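You operate a simulated robot arm through the tools that you are given. There is no shell and no other tool.

You run a simulated two-armed robot. Do the job below in one go: nothing can be reset, and whatever is moved stays where it is left.

## Task
Find the dead push switch in the tester and put it in the red tray.
Fine: power on, click both switches once each: the dead one's lamp shows red; power off before it comes out; the good one stays in its socket.

It is judged by the outcome, as a careful person would: the job done as asked, and still so three seconds after it is handed in. It fails if anything else is knocked over, pushed out of place, dropped, spilled or broken.

## Robot
Two 7-joint arms with two-finger parallel grippers on one trunk that stands fixed in place. Base frame: the origin is at the foot of the trunk, x ahead of it, y to its left, z up; the work surface is at about z = 800. Units: mm, degrees, N and s.
The left shoulder is at [163, 171, 1108], the right one opposite. With the tool pointing down near the work surface each hand reaches from about 480 to 960 mm from the base axis, measured 20 degrees to its own side. Payload 4.4 kg a hand.
Tool frame (each hand has its own): the origin (TCP) lies between the finger pads and is the grasp point; the fingertips stand 23 mm ahead of it; z points along the fingers, y is the line along which they close. Largest opening 94 mm; finger width 38, thickness 10; the body of the gripper, 54 by 96 mm, starts 39 mm behind the TCP.
Orientation is that of the tool frame in the base frame, as a unit quaternion [x, y, z, w]. With the fingers straight down and closing along the base's y, the tool's x points along the base's -x, its y along +y and its z along -z.

## Interface
- The arms move only by the tool play_rows. It takes "left_rows", "right_rows" or both (then of equal length, played together; a hand with none holds still); each is a list of rows, each an object (a shift or turn left out is 0, a gripper value left out holds the last) with "translation": the shift along the tool's x, y, z in mm, a list of three; "delta_rot": the turn, a rotation vector about the tool's x, y, z in degrees, a list of three; "claw": the finger opening in mm, from 0 to 94. In form: [{"translation": [tx, ty, tz], "delta_rot": [ax, ay, az], "claw": claw}, ...]. A call has 1 to 20 rows; each row shifts and turns the commanded pose from where the row before left it, along the tool's axes as they then stand. Each row takes 0.2 s and may step no farther than 50 mm and 8.6 degrees from the row before; otherwise, or with a gripper value out of range, the whole call is refused. A pose out of reach is approached as far as the arm can. The call stops where the force on the tool passes 40 N (or 10 N more than at its start, if that is more) or the arm is blocked; 0.2 s more then pass. The fingers move at their own pace (about 72 mm/s each) and stop on an object; they squeeze with about 43 N. The grip force told is the motor's: it shows also when the fingers shut on nothing. Time passes only in rows, and 0.2 s behind the last, so rows that do not move let the fingers close. It gives the time, the measured TCP pose, the force on the tool (base axes), the opening and the grip force at its end, in the units of the frame above (readings bear some noise), with the torque about the TCP (base axes, N m) and any sound that the robot's microphone picked up.
- Cameras (640 x 400 px; columns grow to the right, rows downward): "scene" is now at [292.5, 2.7, 1272.9]; the picture's right is [-0.03, -1.00, 0.00], its down [-0.51, 0.01, -0.86] and it looks along [0.86, -0.03, -0.51] (base axes); focal length 235 px, centre (320, 200). "left" rides on the left gripper at [86, -16, -75] in its tool frame; the picture's right is [0.18, 0.98, 0.00], its down [-0.58, 0.11, -0.81] and it looks along [-0.79, 0.15, 0.59] (tool axes); focal length 243 px, centre (320, 200). "right" rides on the right gripper at [86, 16, -75] in its tool frame; the picture's right is [-0.18, 0.98, 0.00], its down [-0.58, -0.11, -0.81] and it looks along [-0.79, -0.15, 0.59] (tool axes); focal length 243 px, centre (320, 200).
- snapshot(camera): a new picture of that camera. The clock stands still meanwhile.
- raise_lower(by): slides the trunk up (or, below 0, down) by that many mm; the arms and the scene camera ride with it, the base frame stays. It gives what a move gives, with no picture.
- turn_head(pan, tilt): turns the head with the scene camera to pan (to the left, within 80 degrees either way) and tilt (down, from -29 to 69), counted from straight ahead of the robot. It gives what a move gives.
- locate(camera, pixels): for up to 12 pixels [column, row] of the newest picture of that camera ("zoom" is the newest enlarged one), the place [x, y, z] in the base frame of the surface seen there, good to about 3 mm, but the place of the scene camera against the robot may be out by one fixed shift of up to 25 mm in any direction. The clock stands still meanwhile.
- zoom(camera, box): a new picture of the part [left, top, right, bottom] of that camera's present view, enlarged. The clock stands still meanwhile.
- close_job(): hands the job in; it is judged then, once.

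Open the grippers and draw the arms clear of the work before you hand the job in, unless the task says otherwise.

The tools are called after "Call:" as a command line: name --argument value ..., lists and objects as JSON in quotes. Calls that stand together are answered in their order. play_rows: Moves the arms, as the interface text tells. Its arguments: {"type":"object","properties":{"left_rows":{"type":"array","items":{"type":"object","properties":{"translation":{"type":"array","items":{"type":"number"}},"delta_rot":{"type":"array","items":{"type":"number"}},"claw":{"type":"number"}}}},"right_rows":{"type":"array","items":{"type":"object","properties":{"translation":{"type":"array","items":{"type":"number"}},"delta_rot":{"type":"array","items":{"type":"number"}},"claw":{"type":"number"}}}}},"required":[]} The other tools are called the same way: raise_lower (by) slides the trunk up or down; turn_head (pan, tilt) turns the head that bears the scene camera; snapshot (camera) takes a picture; locate (camera, pixels) gives the place of the surface under pixels of a picture; zoom (camera, box) takes an enlarged picture of a part of a camera's view; close_job () hands the job in.

At the start:

```text
clock: 0.0
left_position: [520.7, 177.6, 1146.1]
left_tool_rot: [0.0, 1.0, 0.0, -0.001]
left_force: [0.0, -0.4, -0.3]
left_torque: [-0.04, 0.01, 0.02]
left_grip_width: 94.1
left_grip_force: 0.0
right_position: [499.6, -220.6, 1058.2]
right_tool_rot: [0.0, 1.0, 0.0, 0.0]
right_force: [-0.2, 0.3, -0.3]
right_torque: [0.01, 0.0, -0.03]
right_grip_width: 94.0
right_grip_force: 0.1
trunk travel left (down, up): [-125.0, 263.0]
head pan, tilt: [-1.7, 30.4]
```

scene: 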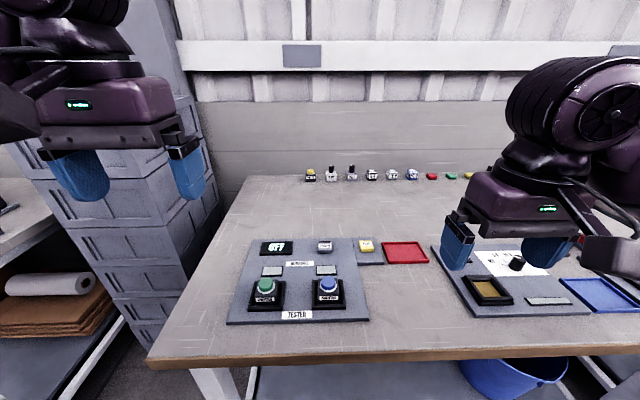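
right: 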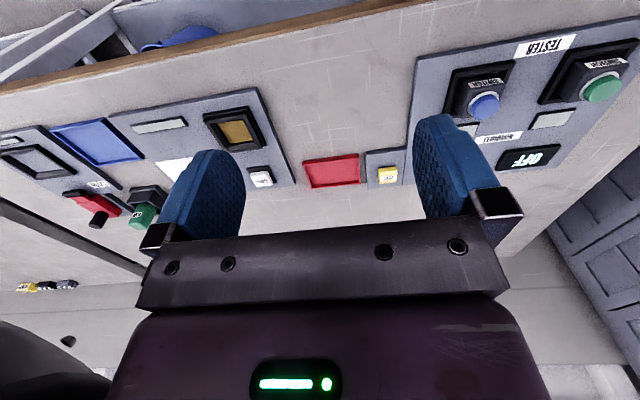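
left: 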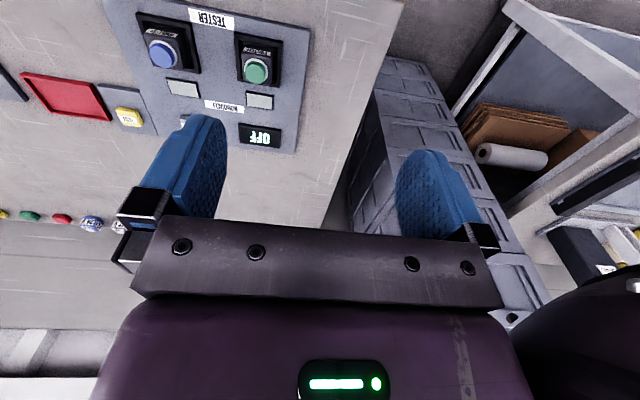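

The scene picture shows the tester board at about (300,280), with green (264,287) and blue (327,286) switches, an OFF display and a power rocker. I'll zoom in on the board for detail.

Call:
zoom --camera "scene" --box '[220, 225, 440, 335]'

Call:
zoom --camera "left" --box '[100, 0, 320, 160]'

Call:
zoom --camera "right" --box '[360, 20, 640, 200]'

```text
2.91 times, centred on (330, 280) of scene
```

zoom: 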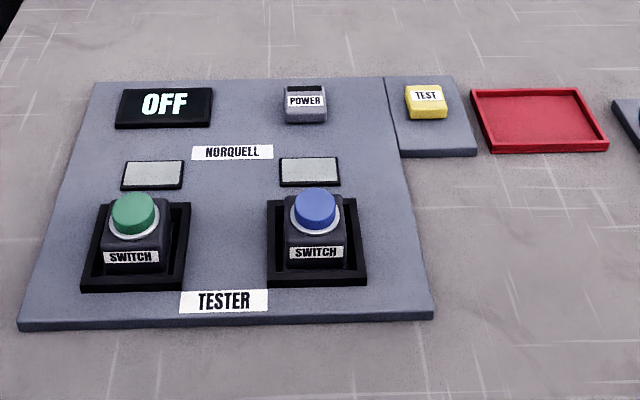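

```text
2.50 times, centred on (210, 80) of left
```

zoom: 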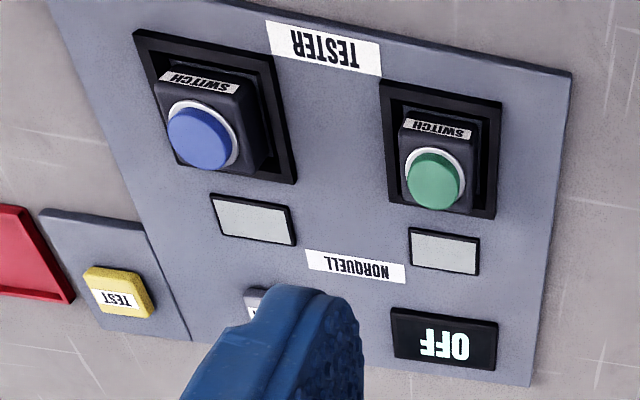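

```text
2.22 times, centred on (500, 110) of right
```

zoom: 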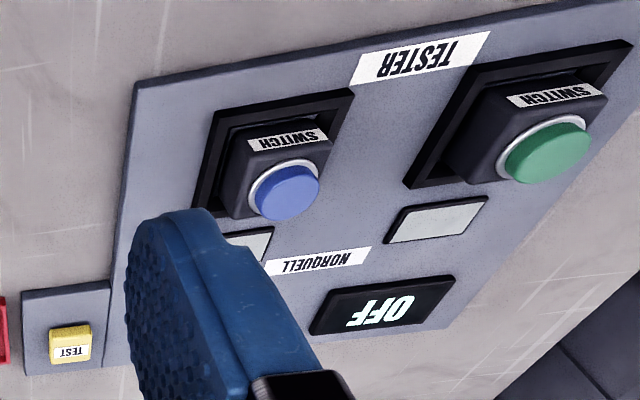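

The board has a POWER key, a TEST key (yellow, separate plate), two switches in sockets and lamps. I locate these points in the scene zoom-equivalent pixels and then in the left camera to find the scene shift.

Call:
locate --camera "left" --pixels '[[162, 53], [255, 71], [183, 88], [259, 101], [128, 117], [262, 137], [212, 18], [60, 95], [60, 180], [165, 32], [262, 44], [184, 118]]'

Call:
locate --camera "scene" --pixels '[[266, 283], [328, 281], [325, 242], [325, 247], [366, 243], [366, 249], [272, 270], [326, 269], [405, 252], [297, 314], [264, 299], [328, 297]]'

```text
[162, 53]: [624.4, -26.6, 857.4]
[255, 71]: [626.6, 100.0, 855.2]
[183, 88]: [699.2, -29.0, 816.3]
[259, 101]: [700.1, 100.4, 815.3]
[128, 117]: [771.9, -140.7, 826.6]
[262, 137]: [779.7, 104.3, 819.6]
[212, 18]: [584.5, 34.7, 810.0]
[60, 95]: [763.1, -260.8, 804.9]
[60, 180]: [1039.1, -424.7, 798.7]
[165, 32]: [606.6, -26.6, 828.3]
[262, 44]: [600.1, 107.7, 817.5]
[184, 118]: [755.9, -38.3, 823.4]
```

```text
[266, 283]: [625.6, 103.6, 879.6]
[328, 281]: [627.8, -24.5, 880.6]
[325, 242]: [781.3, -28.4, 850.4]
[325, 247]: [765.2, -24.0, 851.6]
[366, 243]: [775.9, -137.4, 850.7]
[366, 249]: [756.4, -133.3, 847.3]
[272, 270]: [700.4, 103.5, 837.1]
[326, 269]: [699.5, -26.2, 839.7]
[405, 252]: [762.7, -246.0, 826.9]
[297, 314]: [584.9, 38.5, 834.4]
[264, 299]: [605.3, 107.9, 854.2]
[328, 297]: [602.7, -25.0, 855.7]
```

The two cameras agree except for a shift of about +23 mm in z. I move the left hand over the board (y≈40, z≈1010) to look closely at the POWER key and the sockets.

Call:
play_rows --left_rows '[{"translation": [0, -35, 34]}, {"translation": [0, -35, 34]}, {"translation": [0, -35, 34]}, {"translation": [0, -35, 34]}, {"translation": [0, 0, 0]}]'

Call:
snapshot --camera "left"

Call:
snapshot --camera "scene"

```text
clock: 1.2
left_position: [521.8, 39.6, 1012.7]
left_tool_rot: [-0.001, 1.0, 0.0, 0.001]
left_force: [-0.2, -1.0, 1.1]
left_torque: [-0.02, 0.0, 0.01]
left_grip_width: 94.0
left_grip_force: 0.0
right_position: [499.7, -221.7, 1058.0]
right_tool_rot: [0.0, 1.0, 0.0, 0.001]
right_force: [-0.2, -0.3, 0.1]
right_torque: [-0.03, 0.01, 0.01]
right_grip_width: 94.1
right_grip_force: 0.0
trunk travel left (down, up): [-125.0, 263.0]
head pan, tilt: [-1.7, 30.4]
```

```text
taken
```

left: 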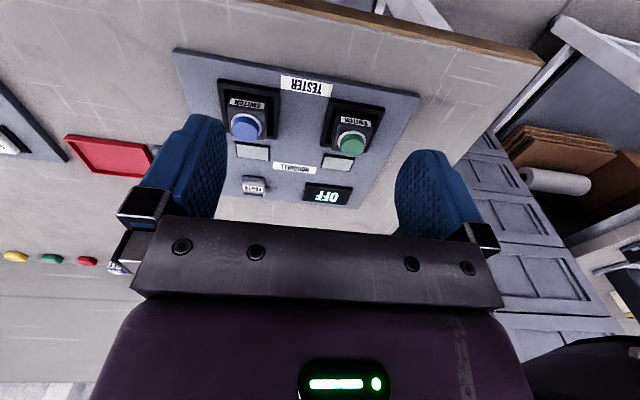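

```text
taken
```

scene: 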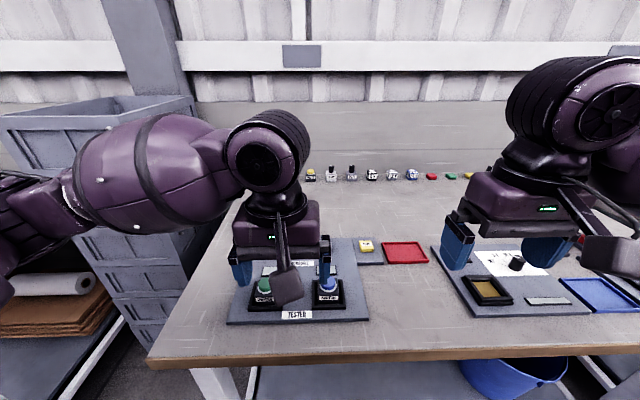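

The left view now shows all parts: POWER key at (254,185), blue switch (247,125), green (350,143). I zoom in on them.

Call:
zoom --camera "left" --box '[210, 80, 390, 210]'

Call:
zoom --camera "left" --box '[225, 165, 285, 205]'

Call:
locate --camera "left" --pixels '[[246, 126], [351, 143], [256, 188], [255, 180], [265, 185], [246, 107], [355, 122], [226, 90], [275, 97], [335, 105], [381, 113], [240, 190]]'

```text
3.08 times, centred on (300, 145) of left
```

zoom: 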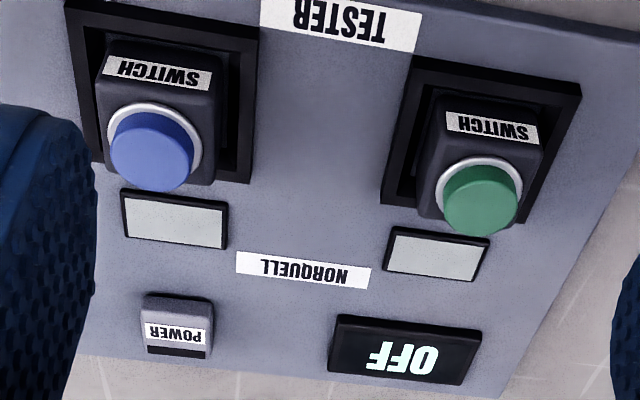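

```text
10.00 times, centred on (255, 185) of left
```

zoom: 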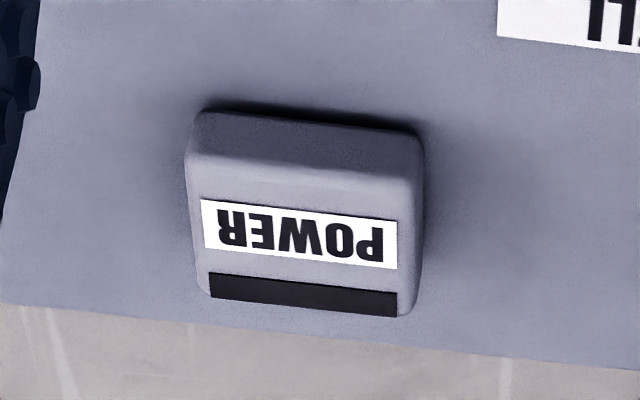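

```text
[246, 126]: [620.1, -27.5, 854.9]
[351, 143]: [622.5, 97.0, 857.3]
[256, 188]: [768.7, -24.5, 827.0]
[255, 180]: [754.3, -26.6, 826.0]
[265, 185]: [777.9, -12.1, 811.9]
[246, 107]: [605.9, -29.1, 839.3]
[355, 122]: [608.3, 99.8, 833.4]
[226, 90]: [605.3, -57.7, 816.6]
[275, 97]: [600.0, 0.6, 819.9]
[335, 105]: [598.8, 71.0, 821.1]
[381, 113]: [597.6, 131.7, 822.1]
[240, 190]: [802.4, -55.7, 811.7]
```

The POWER key is a push key with its top at about z 827, centred near (763,-26). I close the left fingers and move above it.

Call:
play_rows --left_rows '[{"translation": [-40.2, -11, 18], "claw": 0}, {"translation": [-40.2, -11, 18]}, {"translation": [-40.2, -11, 18]}, {"translation": [-40.2, -11, 18]}, {"translation": [-40.2, -11, 18]}, {"translation": [-40.2, -11, 18]}, {"translation": [0, 0, 0]}, {"translation": [0, 0, 0]}]'

Call:
snapshot --camera "left"

Call:
snapshot --camera "right"

Call:
snapshot --camera "scene"

```text
clock: 3.0
left_position: [763.9, -27.5, 902.3]
left_tool_rot: [0.001, 1.0, -0.001, -0.001]
left_force: [-0.6, 0.1, -0.5]
left_torque: [0.0, 0.0, 0.01]
left_grip_width: 0.0
left_grip_force: 42.7
right_position: [500.4, -221.0, 1056.7]
right_tool_rot: [0.0, 1.0, 0.0, 0.0]
right_force: [-0.4, -0.6, 0.4]
right_torque: [0.0, -0.03, -0.02]
right_grip_width: 94.2
right_grip_force: 0.2
trunk travel left (down, up): [-125.0, 263.0]
head pan, tilt: [-1.7, 30.4]
```

```text
taken
```

left: 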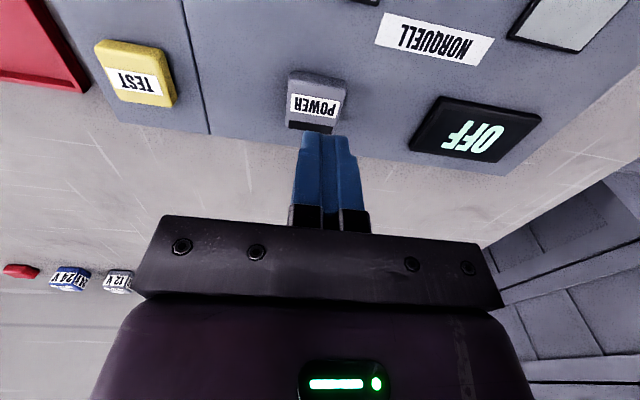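

```text
taken
```

right: 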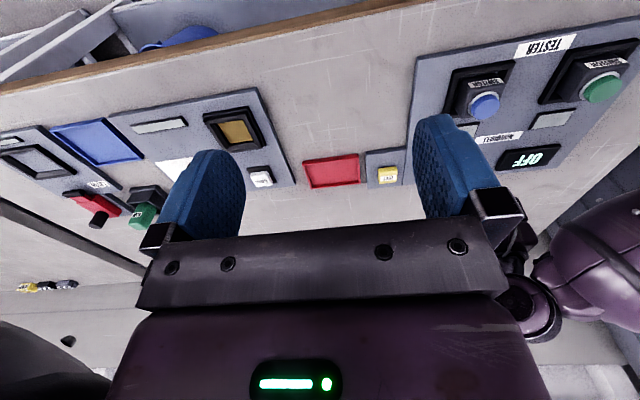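

```text
taken
```

scene: 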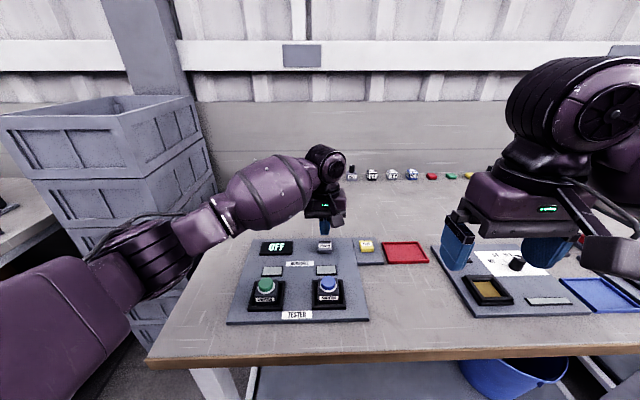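

The key is seen at (316,100) in the left view with the fingers just beyond it; I check the key's exact place before pressing.

Call:
locate --camera "left" --pixels '[[316, 93], [312, 124], [292, 105], [340, 110], [293, 82], [345, 88], [316, 115]]'

Call:
zoom --camera "left" --box '[265, 55, 375, 155]'

```text
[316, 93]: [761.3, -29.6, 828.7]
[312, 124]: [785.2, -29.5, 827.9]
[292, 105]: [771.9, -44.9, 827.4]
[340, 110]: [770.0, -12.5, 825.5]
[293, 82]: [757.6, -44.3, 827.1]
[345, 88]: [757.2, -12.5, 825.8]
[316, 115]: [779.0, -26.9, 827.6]
```

```text
4.00 times, centred on (320, 105) of left
```

zoom: 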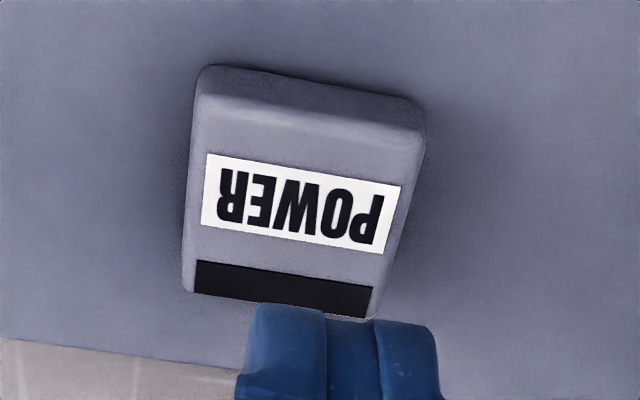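

The key spans x 752–786, y −45…−12, centre (769,−28), top z 828. I shift 5 mm ahead and go down to a few mm above it, then press in small steps.

Call:
play_rows --left_rows '[{"translation": [-5, -1, 20]}, {"translation": [0, 0, 24]}, {"translation": [0, 0, 3]}, {"translation": [0, 0, 2]}, {"translation": [0, 0, 1.5]}, {"translation": [0, 0, 1.5]}]'

```text
clock: 4.4
left_position: [767.3, -29.0, 850.4]
left_tool_rot: [0.0, 1.0, 0.0, -0.001]
left_force: [-0.3, -1.0, 0.4]
left_torque: [-0.04, -0.01, 0.0]
left_grip_width: 0.1
left_grip_force: 42.1
right_position: [500.7, -220.3, 1056.8]
right_tool_rot: [0.0, 1.0, 0.0, -0.001]
right_force: [0.1, 0.5, -0.3]
right_torque: [-0.01, 0.03, -0.01]
right_grip_width: 94.0
right_grip_force: 0.1
trunk travel left (down, up): [-125.0, 263.0]
head pan, tilt: [-1.7, 30.4]
```

No contact yet at TCP z 850. I continue down in 1 mm steps and watch for force or a click.

Call:
play_rows --left_rows '[{"translation": [0, 0, 1]}, {"translation": [0, 0, 1]}, {"translation": [0, 0, 1]}]'

```text
clock: 5.2
left_position: [768.1, -28.8, 847.8]
left_tool_rot: [0.001, 1.0, 0.001, 0.0]
left_force: [1.3, 0.7, 2.8]
left_torque: [0.02, -0.02, 0.0]
left_grip_width: 0.0
left_grip_force: 42.2
right_position: [499.4, -221.5, 1057.3]
right_tool_rot: [0.0, 1.0, 0.0, 0.0]
right_force: [-0.4, -0.5, -0.2]
right_torque: [-0.02, 0.0, 0.0]
right_grip_width: 94.2
right_grip_force: 0.0
trunk travel left (down, up): [-125.0, 263.0]
head pan, tilt: [-1.7, 30.4]
heard: click
```

A click was heard with 2.8 N. I look at the display.

Call:
snapshot --camera "left"

Call:
snapshot --camera "scene"

```text
taken
```

left: 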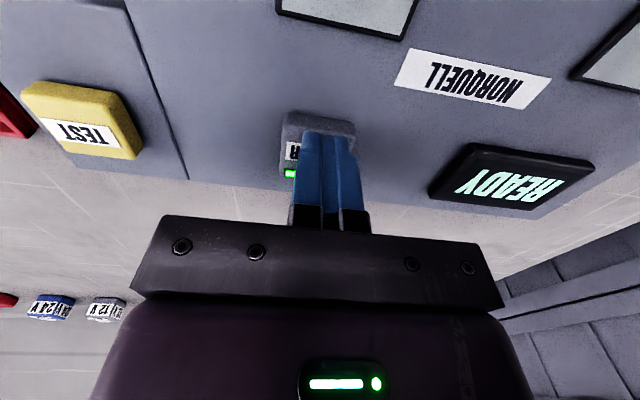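

```text
taken
```

scene: 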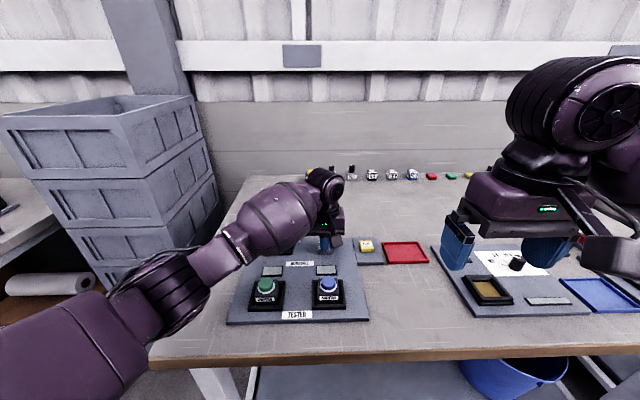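

The display reads READY and the key's strip is green: power is on. I lift off and move back to above the blue switch.

Call:
play_rows --left_rows '[{"translation": [0, 0, -15]}, {"translation": [0, 0, -35]}, {"translation": [0, 0, -35]}, {"translation": [40, 0, 0]}, {"translation": [40, 0, 0]}, {"translation": [40, 0, 0]}, {"translation": [26, 0, 0]}, {"translation": [0, 0, 0]}]'

Call:
snapshot --camera "left"

Call:
zoom --camera "scene" --box '[220, 225, 440, 335]'

```text
clock: 7.0
left_position: [620.3, -31.2, 931.5]
left_tool_rot: [0.0, 1.0, 0.0, -0.001]
left_force: [0.3, 0.4, 0.5]
left_torque: [0.02, 0.01, 0.0]
left_grip_width: 0.0
left_grip_force: 42.3
right_position: [500.4, -221.2, 1057.3]
right_tool_rot: [0.0, 1.0, 0.0, 0.0]
right_force: [0.1, -0.4, 0.2]
right_torque: [0.0, -0.02, 0.0]
right_grip_width: 94.1
right_grip_force: 0.0
trunk travel left (down, up): [-125.0, 263.0]
head pan, tilt: [-1.7, 30.4]
```

```text
taken
```

left: 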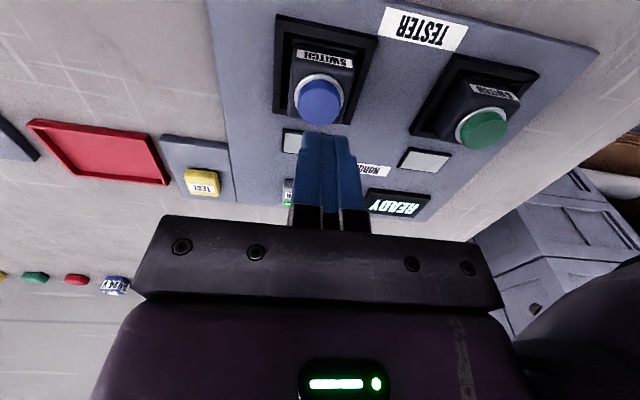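

```text
2.91 times, centred on (330, 280) of scene
```

zoom: 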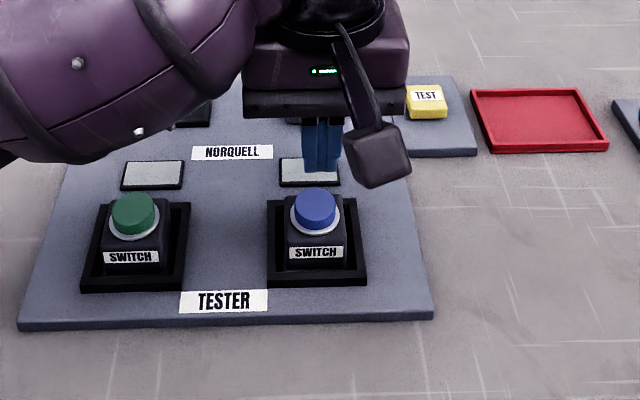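

Display still READY. I locate the blue cap (320,100) and the green cap (482,130) precisely, plus socket edges.

Call:
locate --camera "left" --pixels '[[320, 87], [320, 100], [303, 100], [339, 100], [320, 120], [320, 79], [482, 130], [465, 128], [502, 130], [482, 115], [482, 146], [325, 62]]'

Call:
zoom --camera "left" --box '[260, 5, 400, 145]'

```text
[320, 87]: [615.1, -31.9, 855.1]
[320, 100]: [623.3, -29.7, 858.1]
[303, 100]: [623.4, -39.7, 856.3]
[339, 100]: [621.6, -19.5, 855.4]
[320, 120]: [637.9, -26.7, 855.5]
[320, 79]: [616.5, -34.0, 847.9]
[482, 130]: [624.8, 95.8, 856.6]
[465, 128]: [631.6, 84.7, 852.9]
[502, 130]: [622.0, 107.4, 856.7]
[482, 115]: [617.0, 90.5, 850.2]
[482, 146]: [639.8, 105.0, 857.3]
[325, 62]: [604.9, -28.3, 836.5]
```

```text
2.86 times, centred on (330, 75) of left
```

zoom: 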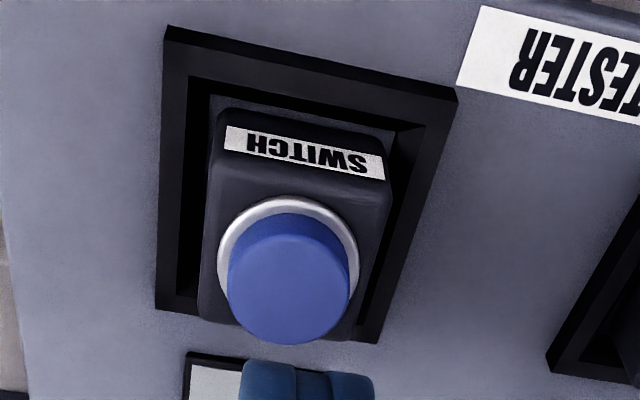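

Blue cap centre is near (625,−29), top z about 857. I shift 5 mm ahead and descend, then step slowly until a click.

Call:
play_rows --left_rows '[{"translation": [-5, 2, 20]}, {"translation": [0, 0, 20]}, {"translation": [0, 0, 8]}, {"translation": [0, 0, 2]}, {"translation": [0, 0, 1]}, {"translation": [0, 0, 0]}]'

```text
clock: 8.4
left_position: [625.5, -26.1, 882.3]
left_tool_rot: [0.0, 1.0, 0.001, -0.001]
left_force: [0.2, -0.9, 0.0]
left_torque: [-0.01, -0.01, 0.0]
left_grip_width: 0.1
left_grip_force: 42.1
right_position: [501.1, -220.1, 1056.5]
right_tool_rot: [0.0, 1.0, 0.0, 0.0]
right_force: [0.0, 0.8, -0.6]
right_torque: [0.0, -0.04, 0.0]
right_grip_width: 94.2
right_grip_force: 0.1
trunk travel left (down, up): [-125.0, 263.0]
head pan, tilt: [-1.7, 30.4]
```

No contact yet at TCP z 882. I continue in 1 mm steps, a few at a time, so the switch is clicked only once.

Call:
play_rows --left_rows '[{"translation": [0, -1, 1]}, {"translation": [0, 0, 1]}, {"translation": [0, 0, 1]}, {"translation": [0, 0, 1]}]'

```text
clock: 9.4
left_position: [624.7, -27.7, 878.6]
left_tool_rot: [0.0, 1.0, 0.0, -0.001]
left_force: [0.8, 0.2, 1.8]
left_torque: [-0.01, -0.01, 0.04]
left_grip_width: 0.1
left_grip_force: 42.3
right_position: [498.9, -221.4, 1057.3]
right_tool_rot: [0.0, 1.0, 0.0, 0.0]
right_force: [-0.8, -0.3, -0.1]
right_torque: [-0.01, -0.02, 0.01]
right_grip_width: 93.9
right_grip_force: 0.1
trunk travel left (down, up): [-125.0, 263.0]
head pan, tilt: [-1.7, 30.4]
```

Light contact, 1.8 N, no click so far. Two more 1 mm steps.

Call:
play_rows --left_rows '[{"translation": [0, 0, 1]}, {"translation": [0, 0, 1]}]'

```text
clock: 10.0
left_position: [625.2, -27.7, 877.4]
left_tool_rot: [0.0, 1.0, 0.0, 0.0]
left_force: [-0.5, 1.3, 3.2]
left_torque: [0.02, 0.0, 0.0]
left_grip_width: 0.0
left_grip_force: 42.6
right_position: [500.0, -221.0, 1055.8]
right_tool_rot: [0.0, 1.0, 0.0, 0.0]
right_force: [0.8, -0.8, -0.3]
right_torque: [-0.01, 0.0, -0.02]
right_grip_width: 94.1
right_grip_force: 0.1
trunk travel left (down, up): [-125.0, 263.0]
head pan, tilt: [-1.7, 30.4]
heard: click
```

Click heard at 3.2 N. I look at the lamps before releasing.

Call:
snapshot --camera "left"

Call:
zoom --camera "scene" --box '[220, 225, 440, 335]'

Call:
zoom --camera "right" --box '[400, 20, 640, 180]'

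```text
taken
```

left: 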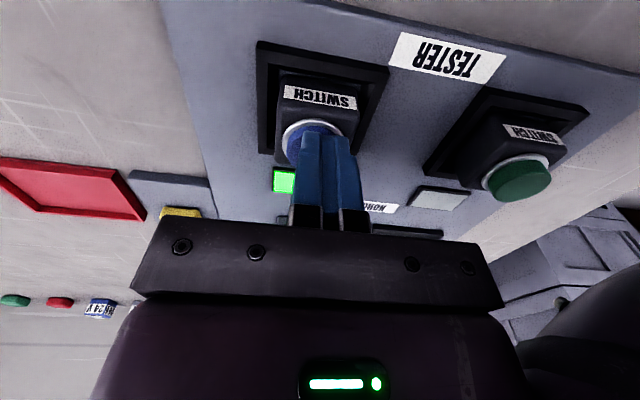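

```text
2.91 times, centred on (330, 280) of scene
```

zoom: 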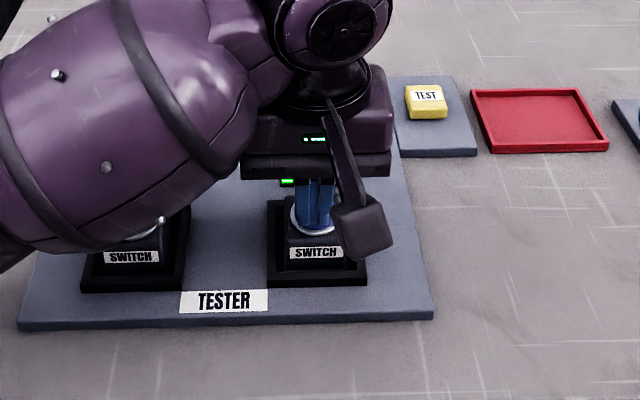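

```text
2.50 times, centred on (520, 100) of right
```

zoom: 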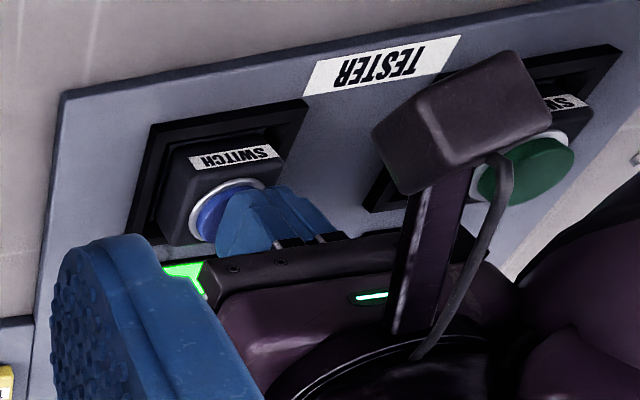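

The lamp next to the blue switch shows green. I lift off and move over to the green switch (centre about (626,97)).

Call:
play_rows --left_rows '[{"translation": [0, 0, -10]}, {"translation": [0, 0, -40]}, {"translation": [0, 42, 0]}, {"translation": [0, 42, 0]}, {"translation": [0, 41, 0]}, {"translation": [0, 0, 0]}]'

Call:
snapshot --camera "left"

Call:
zoom --camera "right" --box '[400, 20, 640, 180]'

```text
clock: 11.4
left_position: [626.3, 98.2, 926.2]
left_tool_rot: [-0.001, 1.0, 0.0, 0.0]
left_force: [0.1, 0.1, 0.3]
left_torque: [-0.02, 0.03, 0.02]
left_grip_width: 0.0
left_grip_force: 42.3
right_position: [500.2, -220.5, 1057.2]
right_tool_rot: [-0.001, 1.0, 0.0, -0.001]
right_force: [-0.1, 0.1, -0.2]
right_torque: [-0.01, -0.01, 0.0]
right_grip_width: 94.1
right_grip_force: 0.1
trunk travel left (down, up): [-125.0, 263.0]
head pan, tilt: [-1.7, 30.4]
```

```text
taken
```

left: 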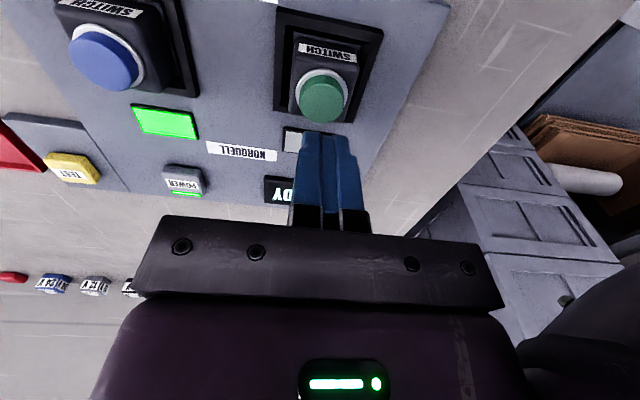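

```text
2.50 times, centred on (520, 100) of right
```

zoom: 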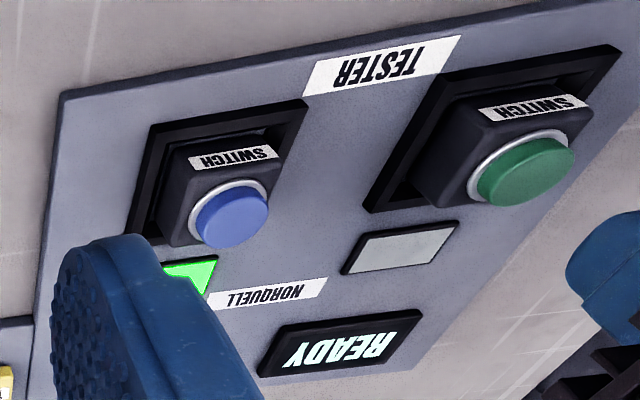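

Blue's lamp stays green and the display still reads READY; green's lamp is unlit. I check the green cap's place, at (322,98) in the left view.

Call:
locate --camera "left" --pixels '[[322, 85], [322, 100], [304, 98], [342, 98], [320, 117]]'

```text
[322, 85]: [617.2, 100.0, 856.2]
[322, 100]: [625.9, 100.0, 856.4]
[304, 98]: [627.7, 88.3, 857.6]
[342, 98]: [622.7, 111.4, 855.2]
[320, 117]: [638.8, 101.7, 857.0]
```

The green cap's centre is near (626,100). I shift 2 mm and descend to just above it.

Call:
play_rows --left_rows '[{"translation": [0, 2, 20]}, {"translation": [0, 0, 20]}, {"translation": [0, 0, 4]}, {"translation": [0, 0, 1]}, {"translation": [0, 0, 1]}, {"translation": [0, 0, 1]}]'

Call:
play_rows --left_rows '[{"translation": [0, 0, 1]}, {"translation": [0, 0, 0]}]'

```text
clock: 12.8
left_position: [626.0, 97.9, 879.4]
left_tool_rot: [-0.001, 1.0, 0.0, 0.0]
left_force: [0.2, -0.2, 0.1]
left_torque: [0.0, -0.01, -0.01]
left_grip_width: 0.2
left_grip_force: 43.0
right_position: [500.1, -221.7, 1056.8]
right_tool_rot: [0.0, 1.0, 0.0, 0.0]
right_force: [-0.1, 0.1, 0.0]
right_torque: [-0.01, -0.02, 0.0]
right_grip_width: 94.1
right_grip_force: 0.1
trunk travel left (down, up): [-125.0, 263.0]
head pan, tilt: [-1.7, 30.4]
```

```text
clock: 13.4
left_position: [625.2, 99.4, 877.8]
left_tool_rot: [0.001, 1.0, 0.001, 0.0]
left_force: [1.1, 0.5, 1.3]
left_torque: [-0.02, 0.02, -0.02]
left_grip_width: 0.0
left_grip_force: 42.1
right_position: [499.9, -220.2, 1058.0]
right_tool_rot: [0.0, 1.0, 0.0, 0.001]
right_force: [-0.4, 0.7, -0.3]
right_torque: [0.03, 0.0, 0.0]
right_grip_width: 94.1
right_grip_force: 0.1
trunk travel left (down, up): [-125.0, 263.0]
head pan, tilt: [-1.7, 30.4]
```

Contact at 1.3 N, no click yet. Two more 1 mm steps.

Call:
play_rows --left_rows '[{"translation": [0, 0, 1]}, {"translation": [0, 0, 1]}]'

Call:
snapshot --camera "left"

Call:
zoom --camera "right" --box '[400, 20, 640, 180]'

```text
clock: 14.0
left_position: [625.8, 99.1, 876.2]
left_tool_rot: [0.001, 1.0, 0.0, 0.0]
left_force: [-1.7, -0.4, 3.6]
left_torque: [0.01, 0.01, -0.04]
left_grip_width: 0.2
left_grip_force: 42.4
right_position: [499.9, -220.8, 1057.1]
right_tool_rot: [0.0, 1.0, 0.0, -0.001]
right_force: [-0.2, -0.3, -0.2]
right_torque: [-0.05, 0.0, 0.01]
right_grip_width: 94.2
right_grip_force: 0.0
trunk travel left (down, up): [-125.0, 263.0]
head pan, tilt: [-1.7, 30.4]
heard: click
```

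```text
taken
```

left: 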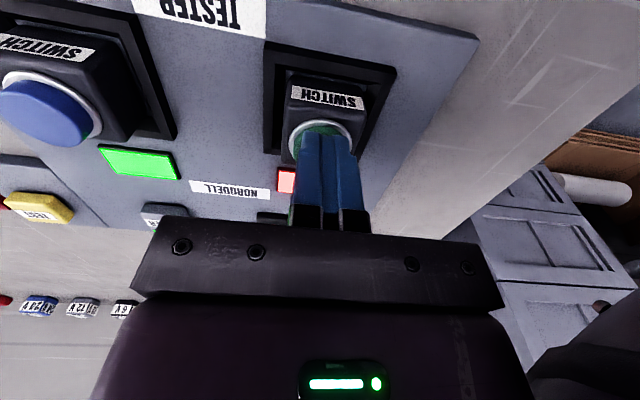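

```text
2.50 times, centred on (520, 100) of right
```

zoom: 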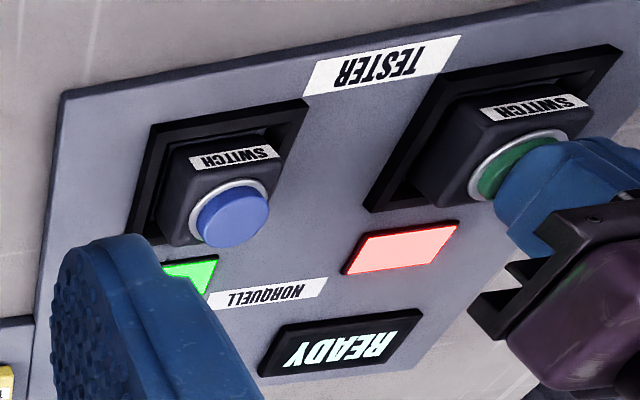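

The lamp at the green switch is red: the green one is dead. I lift off and go back over the POWER key to switch off.

Call:
play_rows --left_rows '[{"translation": [0, 0, -10]}, {"translation": [0, 0, -40]}, {"translation": [-28.5, -25.5, 0]}, {"translation": [-28.5, -25.5, 0]}, {"translation": [-28.5, -25.5, 0]}, {"translation": [-28.5, -25.5, 0]}, {"translation": [-28.5, -25.5, 0]}, {"translation": [0, 0, 0]}]'

Call:
snapshot --camera "left"

Call:
zoom --camera "right" --box '[400, 20, 640, 180]'

```text
clock: 15.8
left_position: [767.0, -29.9, 926.4]
left_tool_rot: [0.0, 1.0, 0.0, 0.0]
left_force: [0.3, 0.9, 0.1]
left_torque: [-0.01, 0.01, 0.0]
left_grip_width: 0.2
left_grip_force: 42.5
right_position: [499.7, -222.3, 1057.3]
right_tool_rot: [0.0, 1.0, 0.0, 0.001]
right_force: [0.4, -0.2, 0.2]
right_torque: [-0.04, -0.02, -0.01]
right_grip_width: 94.3
right_grip_force: 0.1
trunk travel left (down, up): [-125.0, 263.0]
head pan, tilt: [-1.7, 30.4]
```

```text
taken
```

left: 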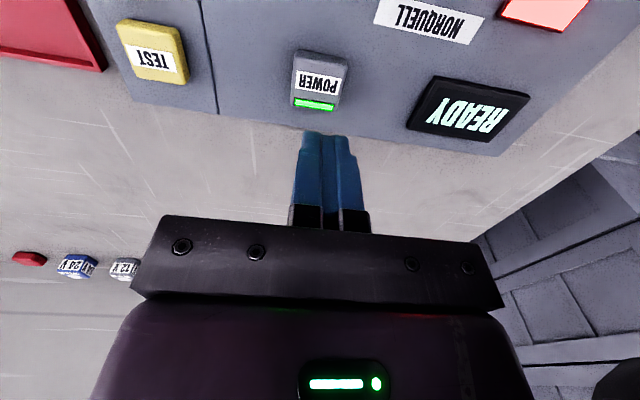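

```text
2.50 times, centred on (520, 100) of right
```

zoom: 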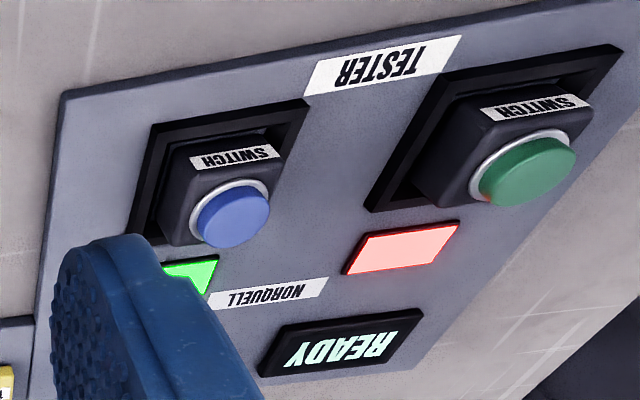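

The results hold: blue green-lit, green red-lit; power still on. I descend onto the POWER key to just above its click depth.

Call:
play_rows --left_rows '[{"translation": [-1, 1, 35]}, {"translation": [0, 0, 35]}, {"translation": [0, 0, 4]}, {"translation": [0, 0, 1]}, {"translation": [0, 0, 1]}, {"translation": [0, 0, 0]}]'

Call:
play_rows --left_rows '[{"translation": [0, 0, 1]}, {"translation": [0, 0, 1]}]'

```text
clock: 17.2
left_position: [767.8, -26.5, 849.4]
left_tool_rot: [0.0, 1.0, -0.001, 0.0]
left_force: [0.5, 1.0, 0.8]
left_torque: [0.02, -0.01, -0.01]
left_grip_width: 0.1
left_grip_force: 42.8
right_position: [501.3, -220.8, 1056.7]
right_tool_rot: [0.0, 1.0, 0.001, 0.0]
right_force: [0.0, 0.2, 0.0]
right_torque: [-0.03, -0.01, 0.03]
right_grip_width: 94.1
right_grip_force: 0.0
trunk travel left (down, up): [-125.0, 263.0]
head pan, tilt: [-1.7, 30.4]
```

```text
clock: 17.8
left_position: [768.9, -27.6, 848.0]
left_tool_rot: [0.0, 1.0, 0.0, 0.0]
left_force: [-0.4, -0.2, 2.1]
left_torque: [-0.03, 0.02, 0.01]
left_grip_width: 0.0
left_grip_force: 42.3
right_position: [500.4, -222.2, 1057.2]
right_tool_rot: [0.0, 1.0, 0.0, 0.0]
right_force: [0.1, 0.0, 0.1]
right_torque: [0.0, -0.01, -0.01]
right_grip_width: 94.0
right_grip_force: 0.0
trunk travel left (down, up): [-125.0, 263.0]
head pan, tilt: [-1.7, 30.4]
```

2.1 N and no click yet; one more 1 mm step.

Call:
play_rows --left_rows '[{"translation": [0, 0, 1]}]'

Call:
zoom --camera "right" --box '[400, 20, 640, 180]'

```text
clock: 18.2
left_position: [769.9, -27.4, 847.1]
left_tool_rot: [0.001, 1.0, 0.0, 0.0]
left_force: [-0.6, 0.7, 1.5]
left_torque: [-0.01, 0.03, 0.04]
left_grip_width: 0.0
left_grip_force: 42.1
right_position: [499.0, -220.3, 1056.7]
right_tool_rot: [0.0, 1.0, 0.001, 0.0]
right_force: [-0.9, -0.1, 0.3]
right_torque: [0.03, 0.01, -0.01]
right_grip_width: 93.9
right_grip_force: 0.1
trunk travel left (down, up): [-125.0, 263.0]
head pan, tilt: [-1.7, 30.4]
heard: click
```

```text
2.50 times, centred on (520, 100) of right
```

zoom: 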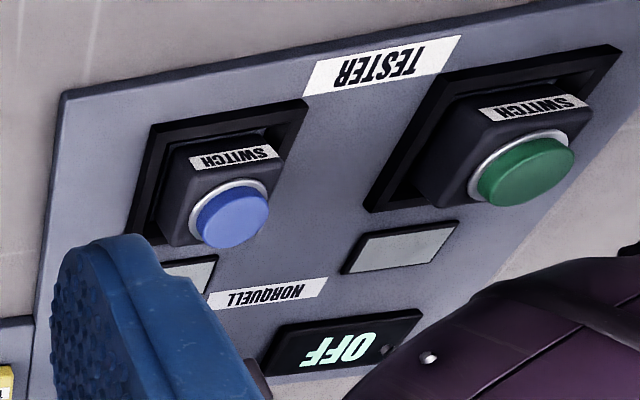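

Display reads OFF and the lamps are dark. I lift away, go above the green switch at height and open the fingers, then measure the housing and socket.

Call:
play_rows --left_rows '[{"translation": [0, 0, -10]}, {"translation": [0, 0, -40]}, {"translation": [0, 0, -40]}, {"translation": [0, 0, -30]}, {"translation": [35, 25.5, 0]}, {"translation": [35, 25.5, 0]}, {"translation": [35, 25.5, 0]}, {"translation": [38, 25.5, 0]}, {"translation": [40, 25, 0], "claw": 94}, {"translation": [0, 0, 0]}, {"translation": [0, 0, 0]}, {"translation": [0, 0, 0]}]'

Call:
snapshot --camera "left"

Call:
zoom --camera "left" --box '[240, 60, 400, 180]'

```text
clock: 20.8
left_position: [589.8, 98.2, 969.1]
left_tool_rot: [0.001, 1.0, 0.0, 0.0]
left_force: [0.1, -0.1, 0.1]
left_torque: [0.0, -0.02, -0.02]
left_grip_width: 94.0
left_grip_force: 0.1
right_position: [501.2, -221.4, 1057.3]
right_tool_rot: [-0.001, 1.0, 0.0, 0.0]
right_force: [-0.2, -0.4, 0.3]
right_torque: [0.0, 0.03, 0.0]
right_grip_width: 93.9
right_grip_force: 0.1
trunk travel left (down, up): [-125.0, 263.0]
head pan, tilt: [-1.7, 30.4]
```

```text
taken
```

left: 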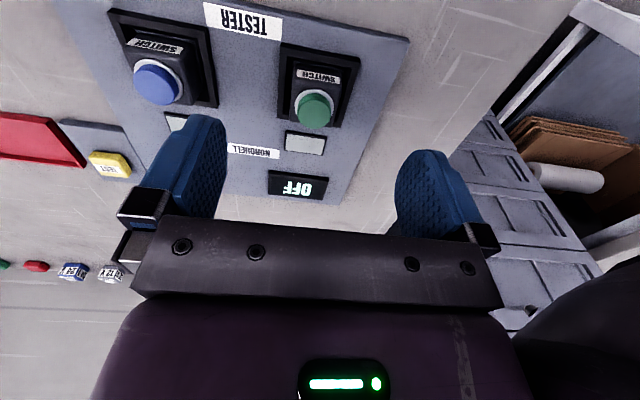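

```text
3.33 times, centred on (320, 120) of left
```

zoom: 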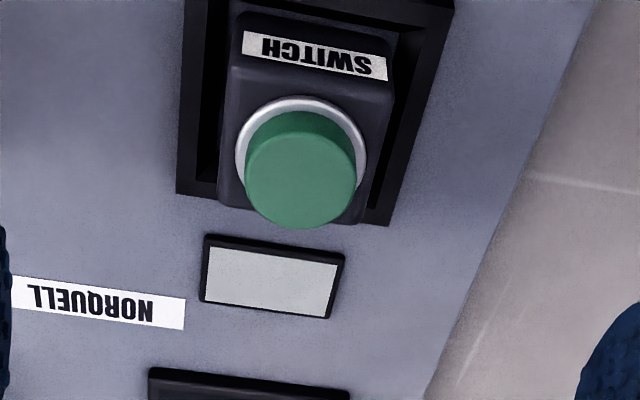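

I zoom in on the green switch's socket and locate its edges.

Call:
zoom --camera "left" --box '[265, 30, 375, 135]'

Call:
locate --camera "zoom" --pixels '[[60, 60], [110, 60], [150, 60], [150, 200], [180, 200], [120, 200], [445, 150], [470, 180], [500, 180], [410, 210], [280, 130], [290, 300]]'

```text
3.81 times, centred on (320, 82) of left
```

zoom: 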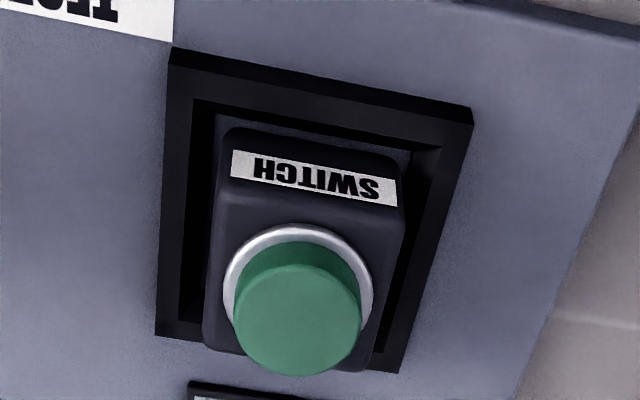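

```text
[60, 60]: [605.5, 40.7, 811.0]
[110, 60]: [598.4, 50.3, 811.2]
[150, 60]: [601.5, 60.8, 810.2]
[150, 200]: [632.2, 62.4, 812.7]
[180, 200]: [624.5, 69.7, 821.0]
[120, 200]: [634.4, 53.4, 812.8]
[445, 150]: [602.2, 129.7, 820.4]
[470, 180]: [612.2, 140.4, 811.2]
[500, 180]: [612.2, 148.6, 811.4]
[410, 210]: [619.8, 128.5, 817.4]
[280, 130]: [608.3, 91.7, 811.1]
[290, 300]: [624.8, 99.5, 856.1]
```

The socket rim is about 10 mm above the board (z≈821). I locate the housing's left and right edges and the inner rim edges.

Call:
locate --camera "zoom" --pixels '[[222, 215], [212, 310], [395, 225], [378, 320], [235, 190], [385, 200], [165, 200], [193, 180], [203, 200], [425, 160], [415, 190], [460, 140]]'

Call:
locate --camera "zoom" --pixels '[[310, 170], [310, 185], [310, 205], [320, 90], [320, 118], [320, 128], [215, 340], [300, 215], [360, 365], [205, 345], [160, 330], [390, 365]]'

```text
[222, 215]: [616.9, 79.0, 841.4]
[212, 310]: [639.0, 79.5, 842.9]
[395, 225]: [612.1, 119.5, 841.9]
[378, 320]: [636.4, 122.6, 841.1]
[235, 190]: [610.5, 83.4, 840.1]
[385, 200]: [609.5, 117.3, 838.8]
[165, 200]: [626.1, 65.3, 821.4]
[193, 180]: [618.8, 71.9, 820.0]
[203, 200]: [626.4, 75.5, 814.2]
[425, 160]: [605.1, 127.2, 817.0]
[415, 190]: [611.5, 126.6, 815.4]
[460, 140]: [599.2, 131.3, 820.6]
```

```text
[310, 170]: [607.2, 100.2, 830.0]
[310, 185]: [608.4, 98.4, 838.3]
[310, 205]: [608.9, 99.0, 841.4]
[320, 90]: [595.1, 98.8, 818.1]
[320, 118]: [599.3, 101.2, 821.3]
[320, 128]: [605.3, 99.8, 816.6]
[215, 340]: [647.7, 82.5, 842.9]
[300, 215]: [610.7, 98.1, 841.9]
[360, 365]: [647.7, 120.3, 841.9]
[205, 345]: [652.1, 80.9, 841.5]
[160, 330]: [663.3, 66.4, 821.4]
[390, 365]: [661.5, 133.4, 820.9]
```

Housing spans x 607–651, y 79–122, top z 842; rim top z 821, outer y 65–134. So the grip goes with fingertips at about z 824 (TCP 847) above the rim. I move the left hand over the switch centre (629,100.5) to z 900 and shift the right arm out of the way to its side.

Call:
play_rows --left_rows '[{"translation": [-20, 1, 0]}, {"translation": [-19, 1.3, 0]}, {"translation": [0, 0, 35]}, {"translation": [0, 0, 34]}, {"translation": [0, 0, 0]}]' --right_rows '[{"translation": [0, -40, 0]}, {"translation": [0, -40, 0]}, {"translation": [0, -40, 0]}, {"translation": [0, -40, 0]}, {"translation": [0, 0, 0]}]'

Call:
snapshot --camera "left"

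Call:
snapshot --camera "scene"

Call:
snapshot --camera "right"

```text
clock: 22.0
left_position: [627.9, 103.0, 899.6]
left_tool_rot: [-0.001, 1.0, 0.0, 0.0]
left_force: [0.8, -0.3, 0.1]
left_torque: [-0.01, 0.03, -0.06]
left_grip_width: 93.9
left_grip_force: 0.0
right_position: [498.3, -382.3, 1055.7]
right_tool_rot: [0.0, 1.0, 0.0, -0.001]
right_force: [-0.2, -0.2, -0.6]
right_torque: [0.02, 0.0, 0.0]
right_grip_width: 94.2
right_grip_force: 0.2
trunk travel left (down, up): [-125.0, 263.0]
head pan, tilt: [-1.7, 30.4]
```

```text
taken
```

left: 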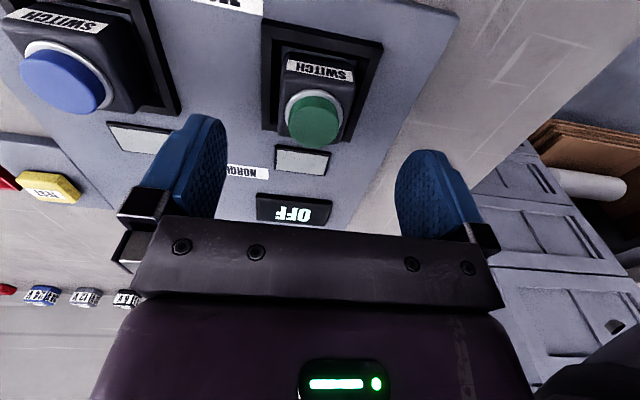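

```text
taken
```

scene: 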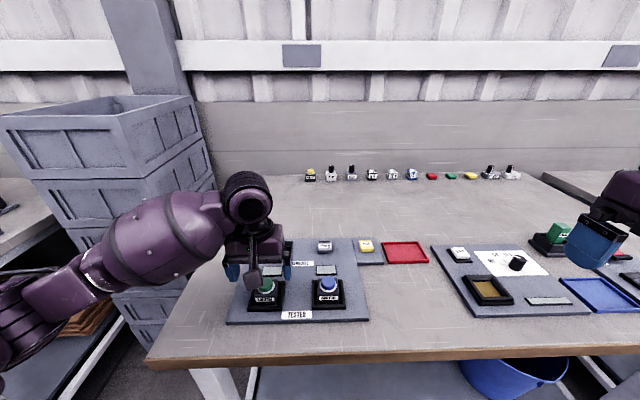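

```text
taken
```

right: 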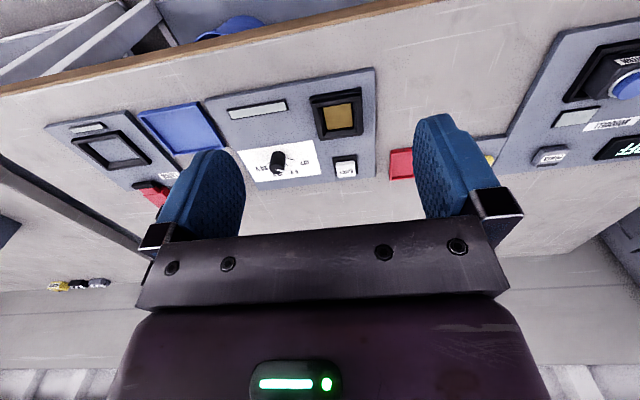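

I recheck the cap and housing place from this nearer view before descending (cap at (315,117), housing edges about (282,115) and (352,118)).

Call:
zoom --camera "left" --box '[250, 10, 390, 150]'

Call:
locate --camera "left" --pixels '[[286, 90], [282, 120], [349, 100], [343, 130], [262, 100], [375, 85], [315, 120], [320, 60], [320, 85]]'

Call:
locate --camera "scene" --pixels '[[382, 243], [424, 243], [387, 264], [430, 262], [404, 252], [386, 246], [421, 246], [390, 260], [425, 259], [330, 284]]'

```text
2.86 times, centred on (320, 80) of left
```

zoom: 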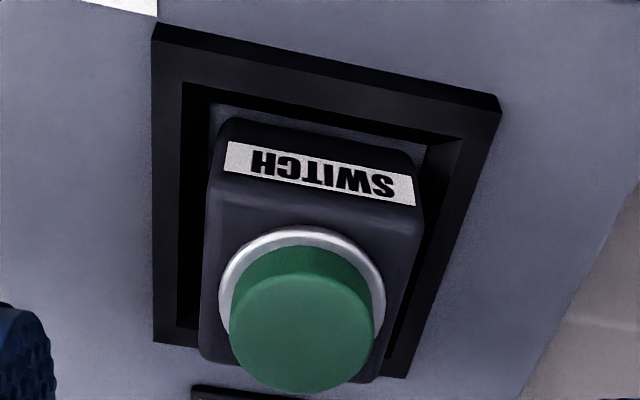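

```text
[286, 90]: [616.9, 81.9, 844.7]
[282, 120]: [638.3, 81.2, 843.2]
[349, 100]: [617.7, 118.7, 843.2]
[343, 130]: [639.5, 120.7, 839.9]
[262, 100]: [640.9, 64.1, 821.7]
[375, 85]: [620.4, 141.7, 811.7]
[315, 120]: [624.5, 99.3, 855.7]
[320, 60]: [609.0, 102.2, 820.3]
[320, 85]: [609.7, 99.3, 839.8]
```

```text
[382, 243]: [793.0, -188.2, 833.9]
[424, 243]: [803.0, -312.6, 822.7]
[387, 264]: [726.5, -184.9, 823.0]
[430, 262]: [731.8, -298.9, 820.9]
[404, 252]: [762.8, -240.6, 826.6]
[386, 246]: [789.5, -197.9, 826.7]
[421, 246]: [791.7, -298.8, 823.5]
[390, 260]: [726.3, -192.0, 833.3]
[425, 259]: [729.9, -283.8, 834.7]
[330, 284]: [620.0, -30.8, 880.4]
```

Housing centre y ≈100.5, commanded hand y about 101.5; rim top 821. I shift slightly and descend to TCP z≈848 with the fingers open.

Call:
play_rows --left_rows '[{"translation": [-2, -1, 20]}, {"translation": [0, 0, 20]}, {"translation": [0, 0, 8]}, {"translation": [0, 0, 3]}, {"translation": [0, 0, 0]}]'

Call:
snapshot --camera "left"

Call:
zoom --camera "scene" --box '[200, 220, 380, 335]'

```text
clock: 23.2
left_position: [627.5, 101.7, 846.3]
left_tool_rot: [-0.001, 1.0, 0.0, 0.0]
left_force: [-0.2, -0.7, -0.1]
left_torque: [0.0, -0.03, -0.03]
left_grip_width: 94.0
left_grip_force: 0.0
right_position: [498.3, -382.0, 1056.7]
right_tool_rot: [-0.001, 1.0, 0.0, 0.0]
right_force: [-0.1, 0.1, 0.0]
right_torque: [0.0, 0.01, 0.03]
right_grip_width: 94.0
right_grip_force: 0.0
trunk travel left (down, up): [-125.0, 263.0]
head pan, tilt: [-1.7, 30.4]
```

```text
taken
```

left: 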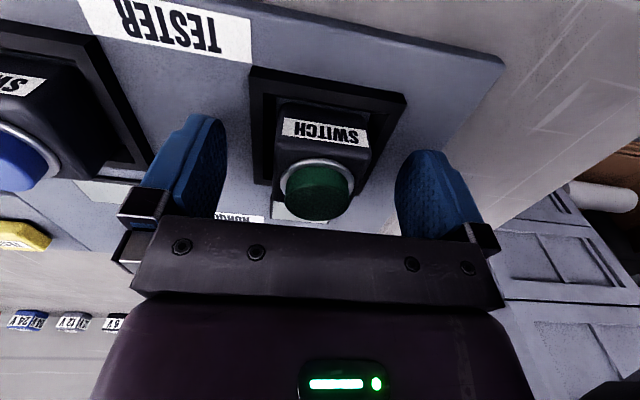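

```text
3.48 times, centred on (290, 278) of scene
```

zoom: 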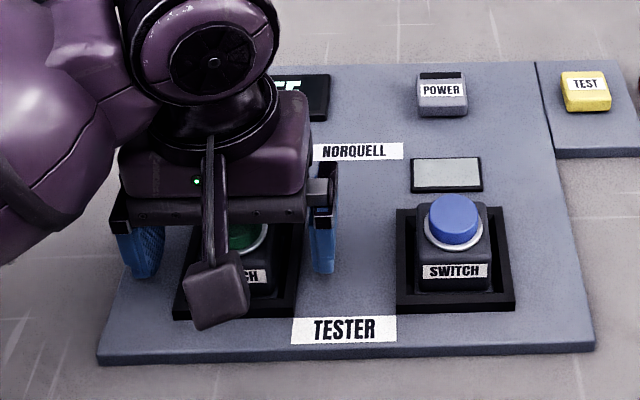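

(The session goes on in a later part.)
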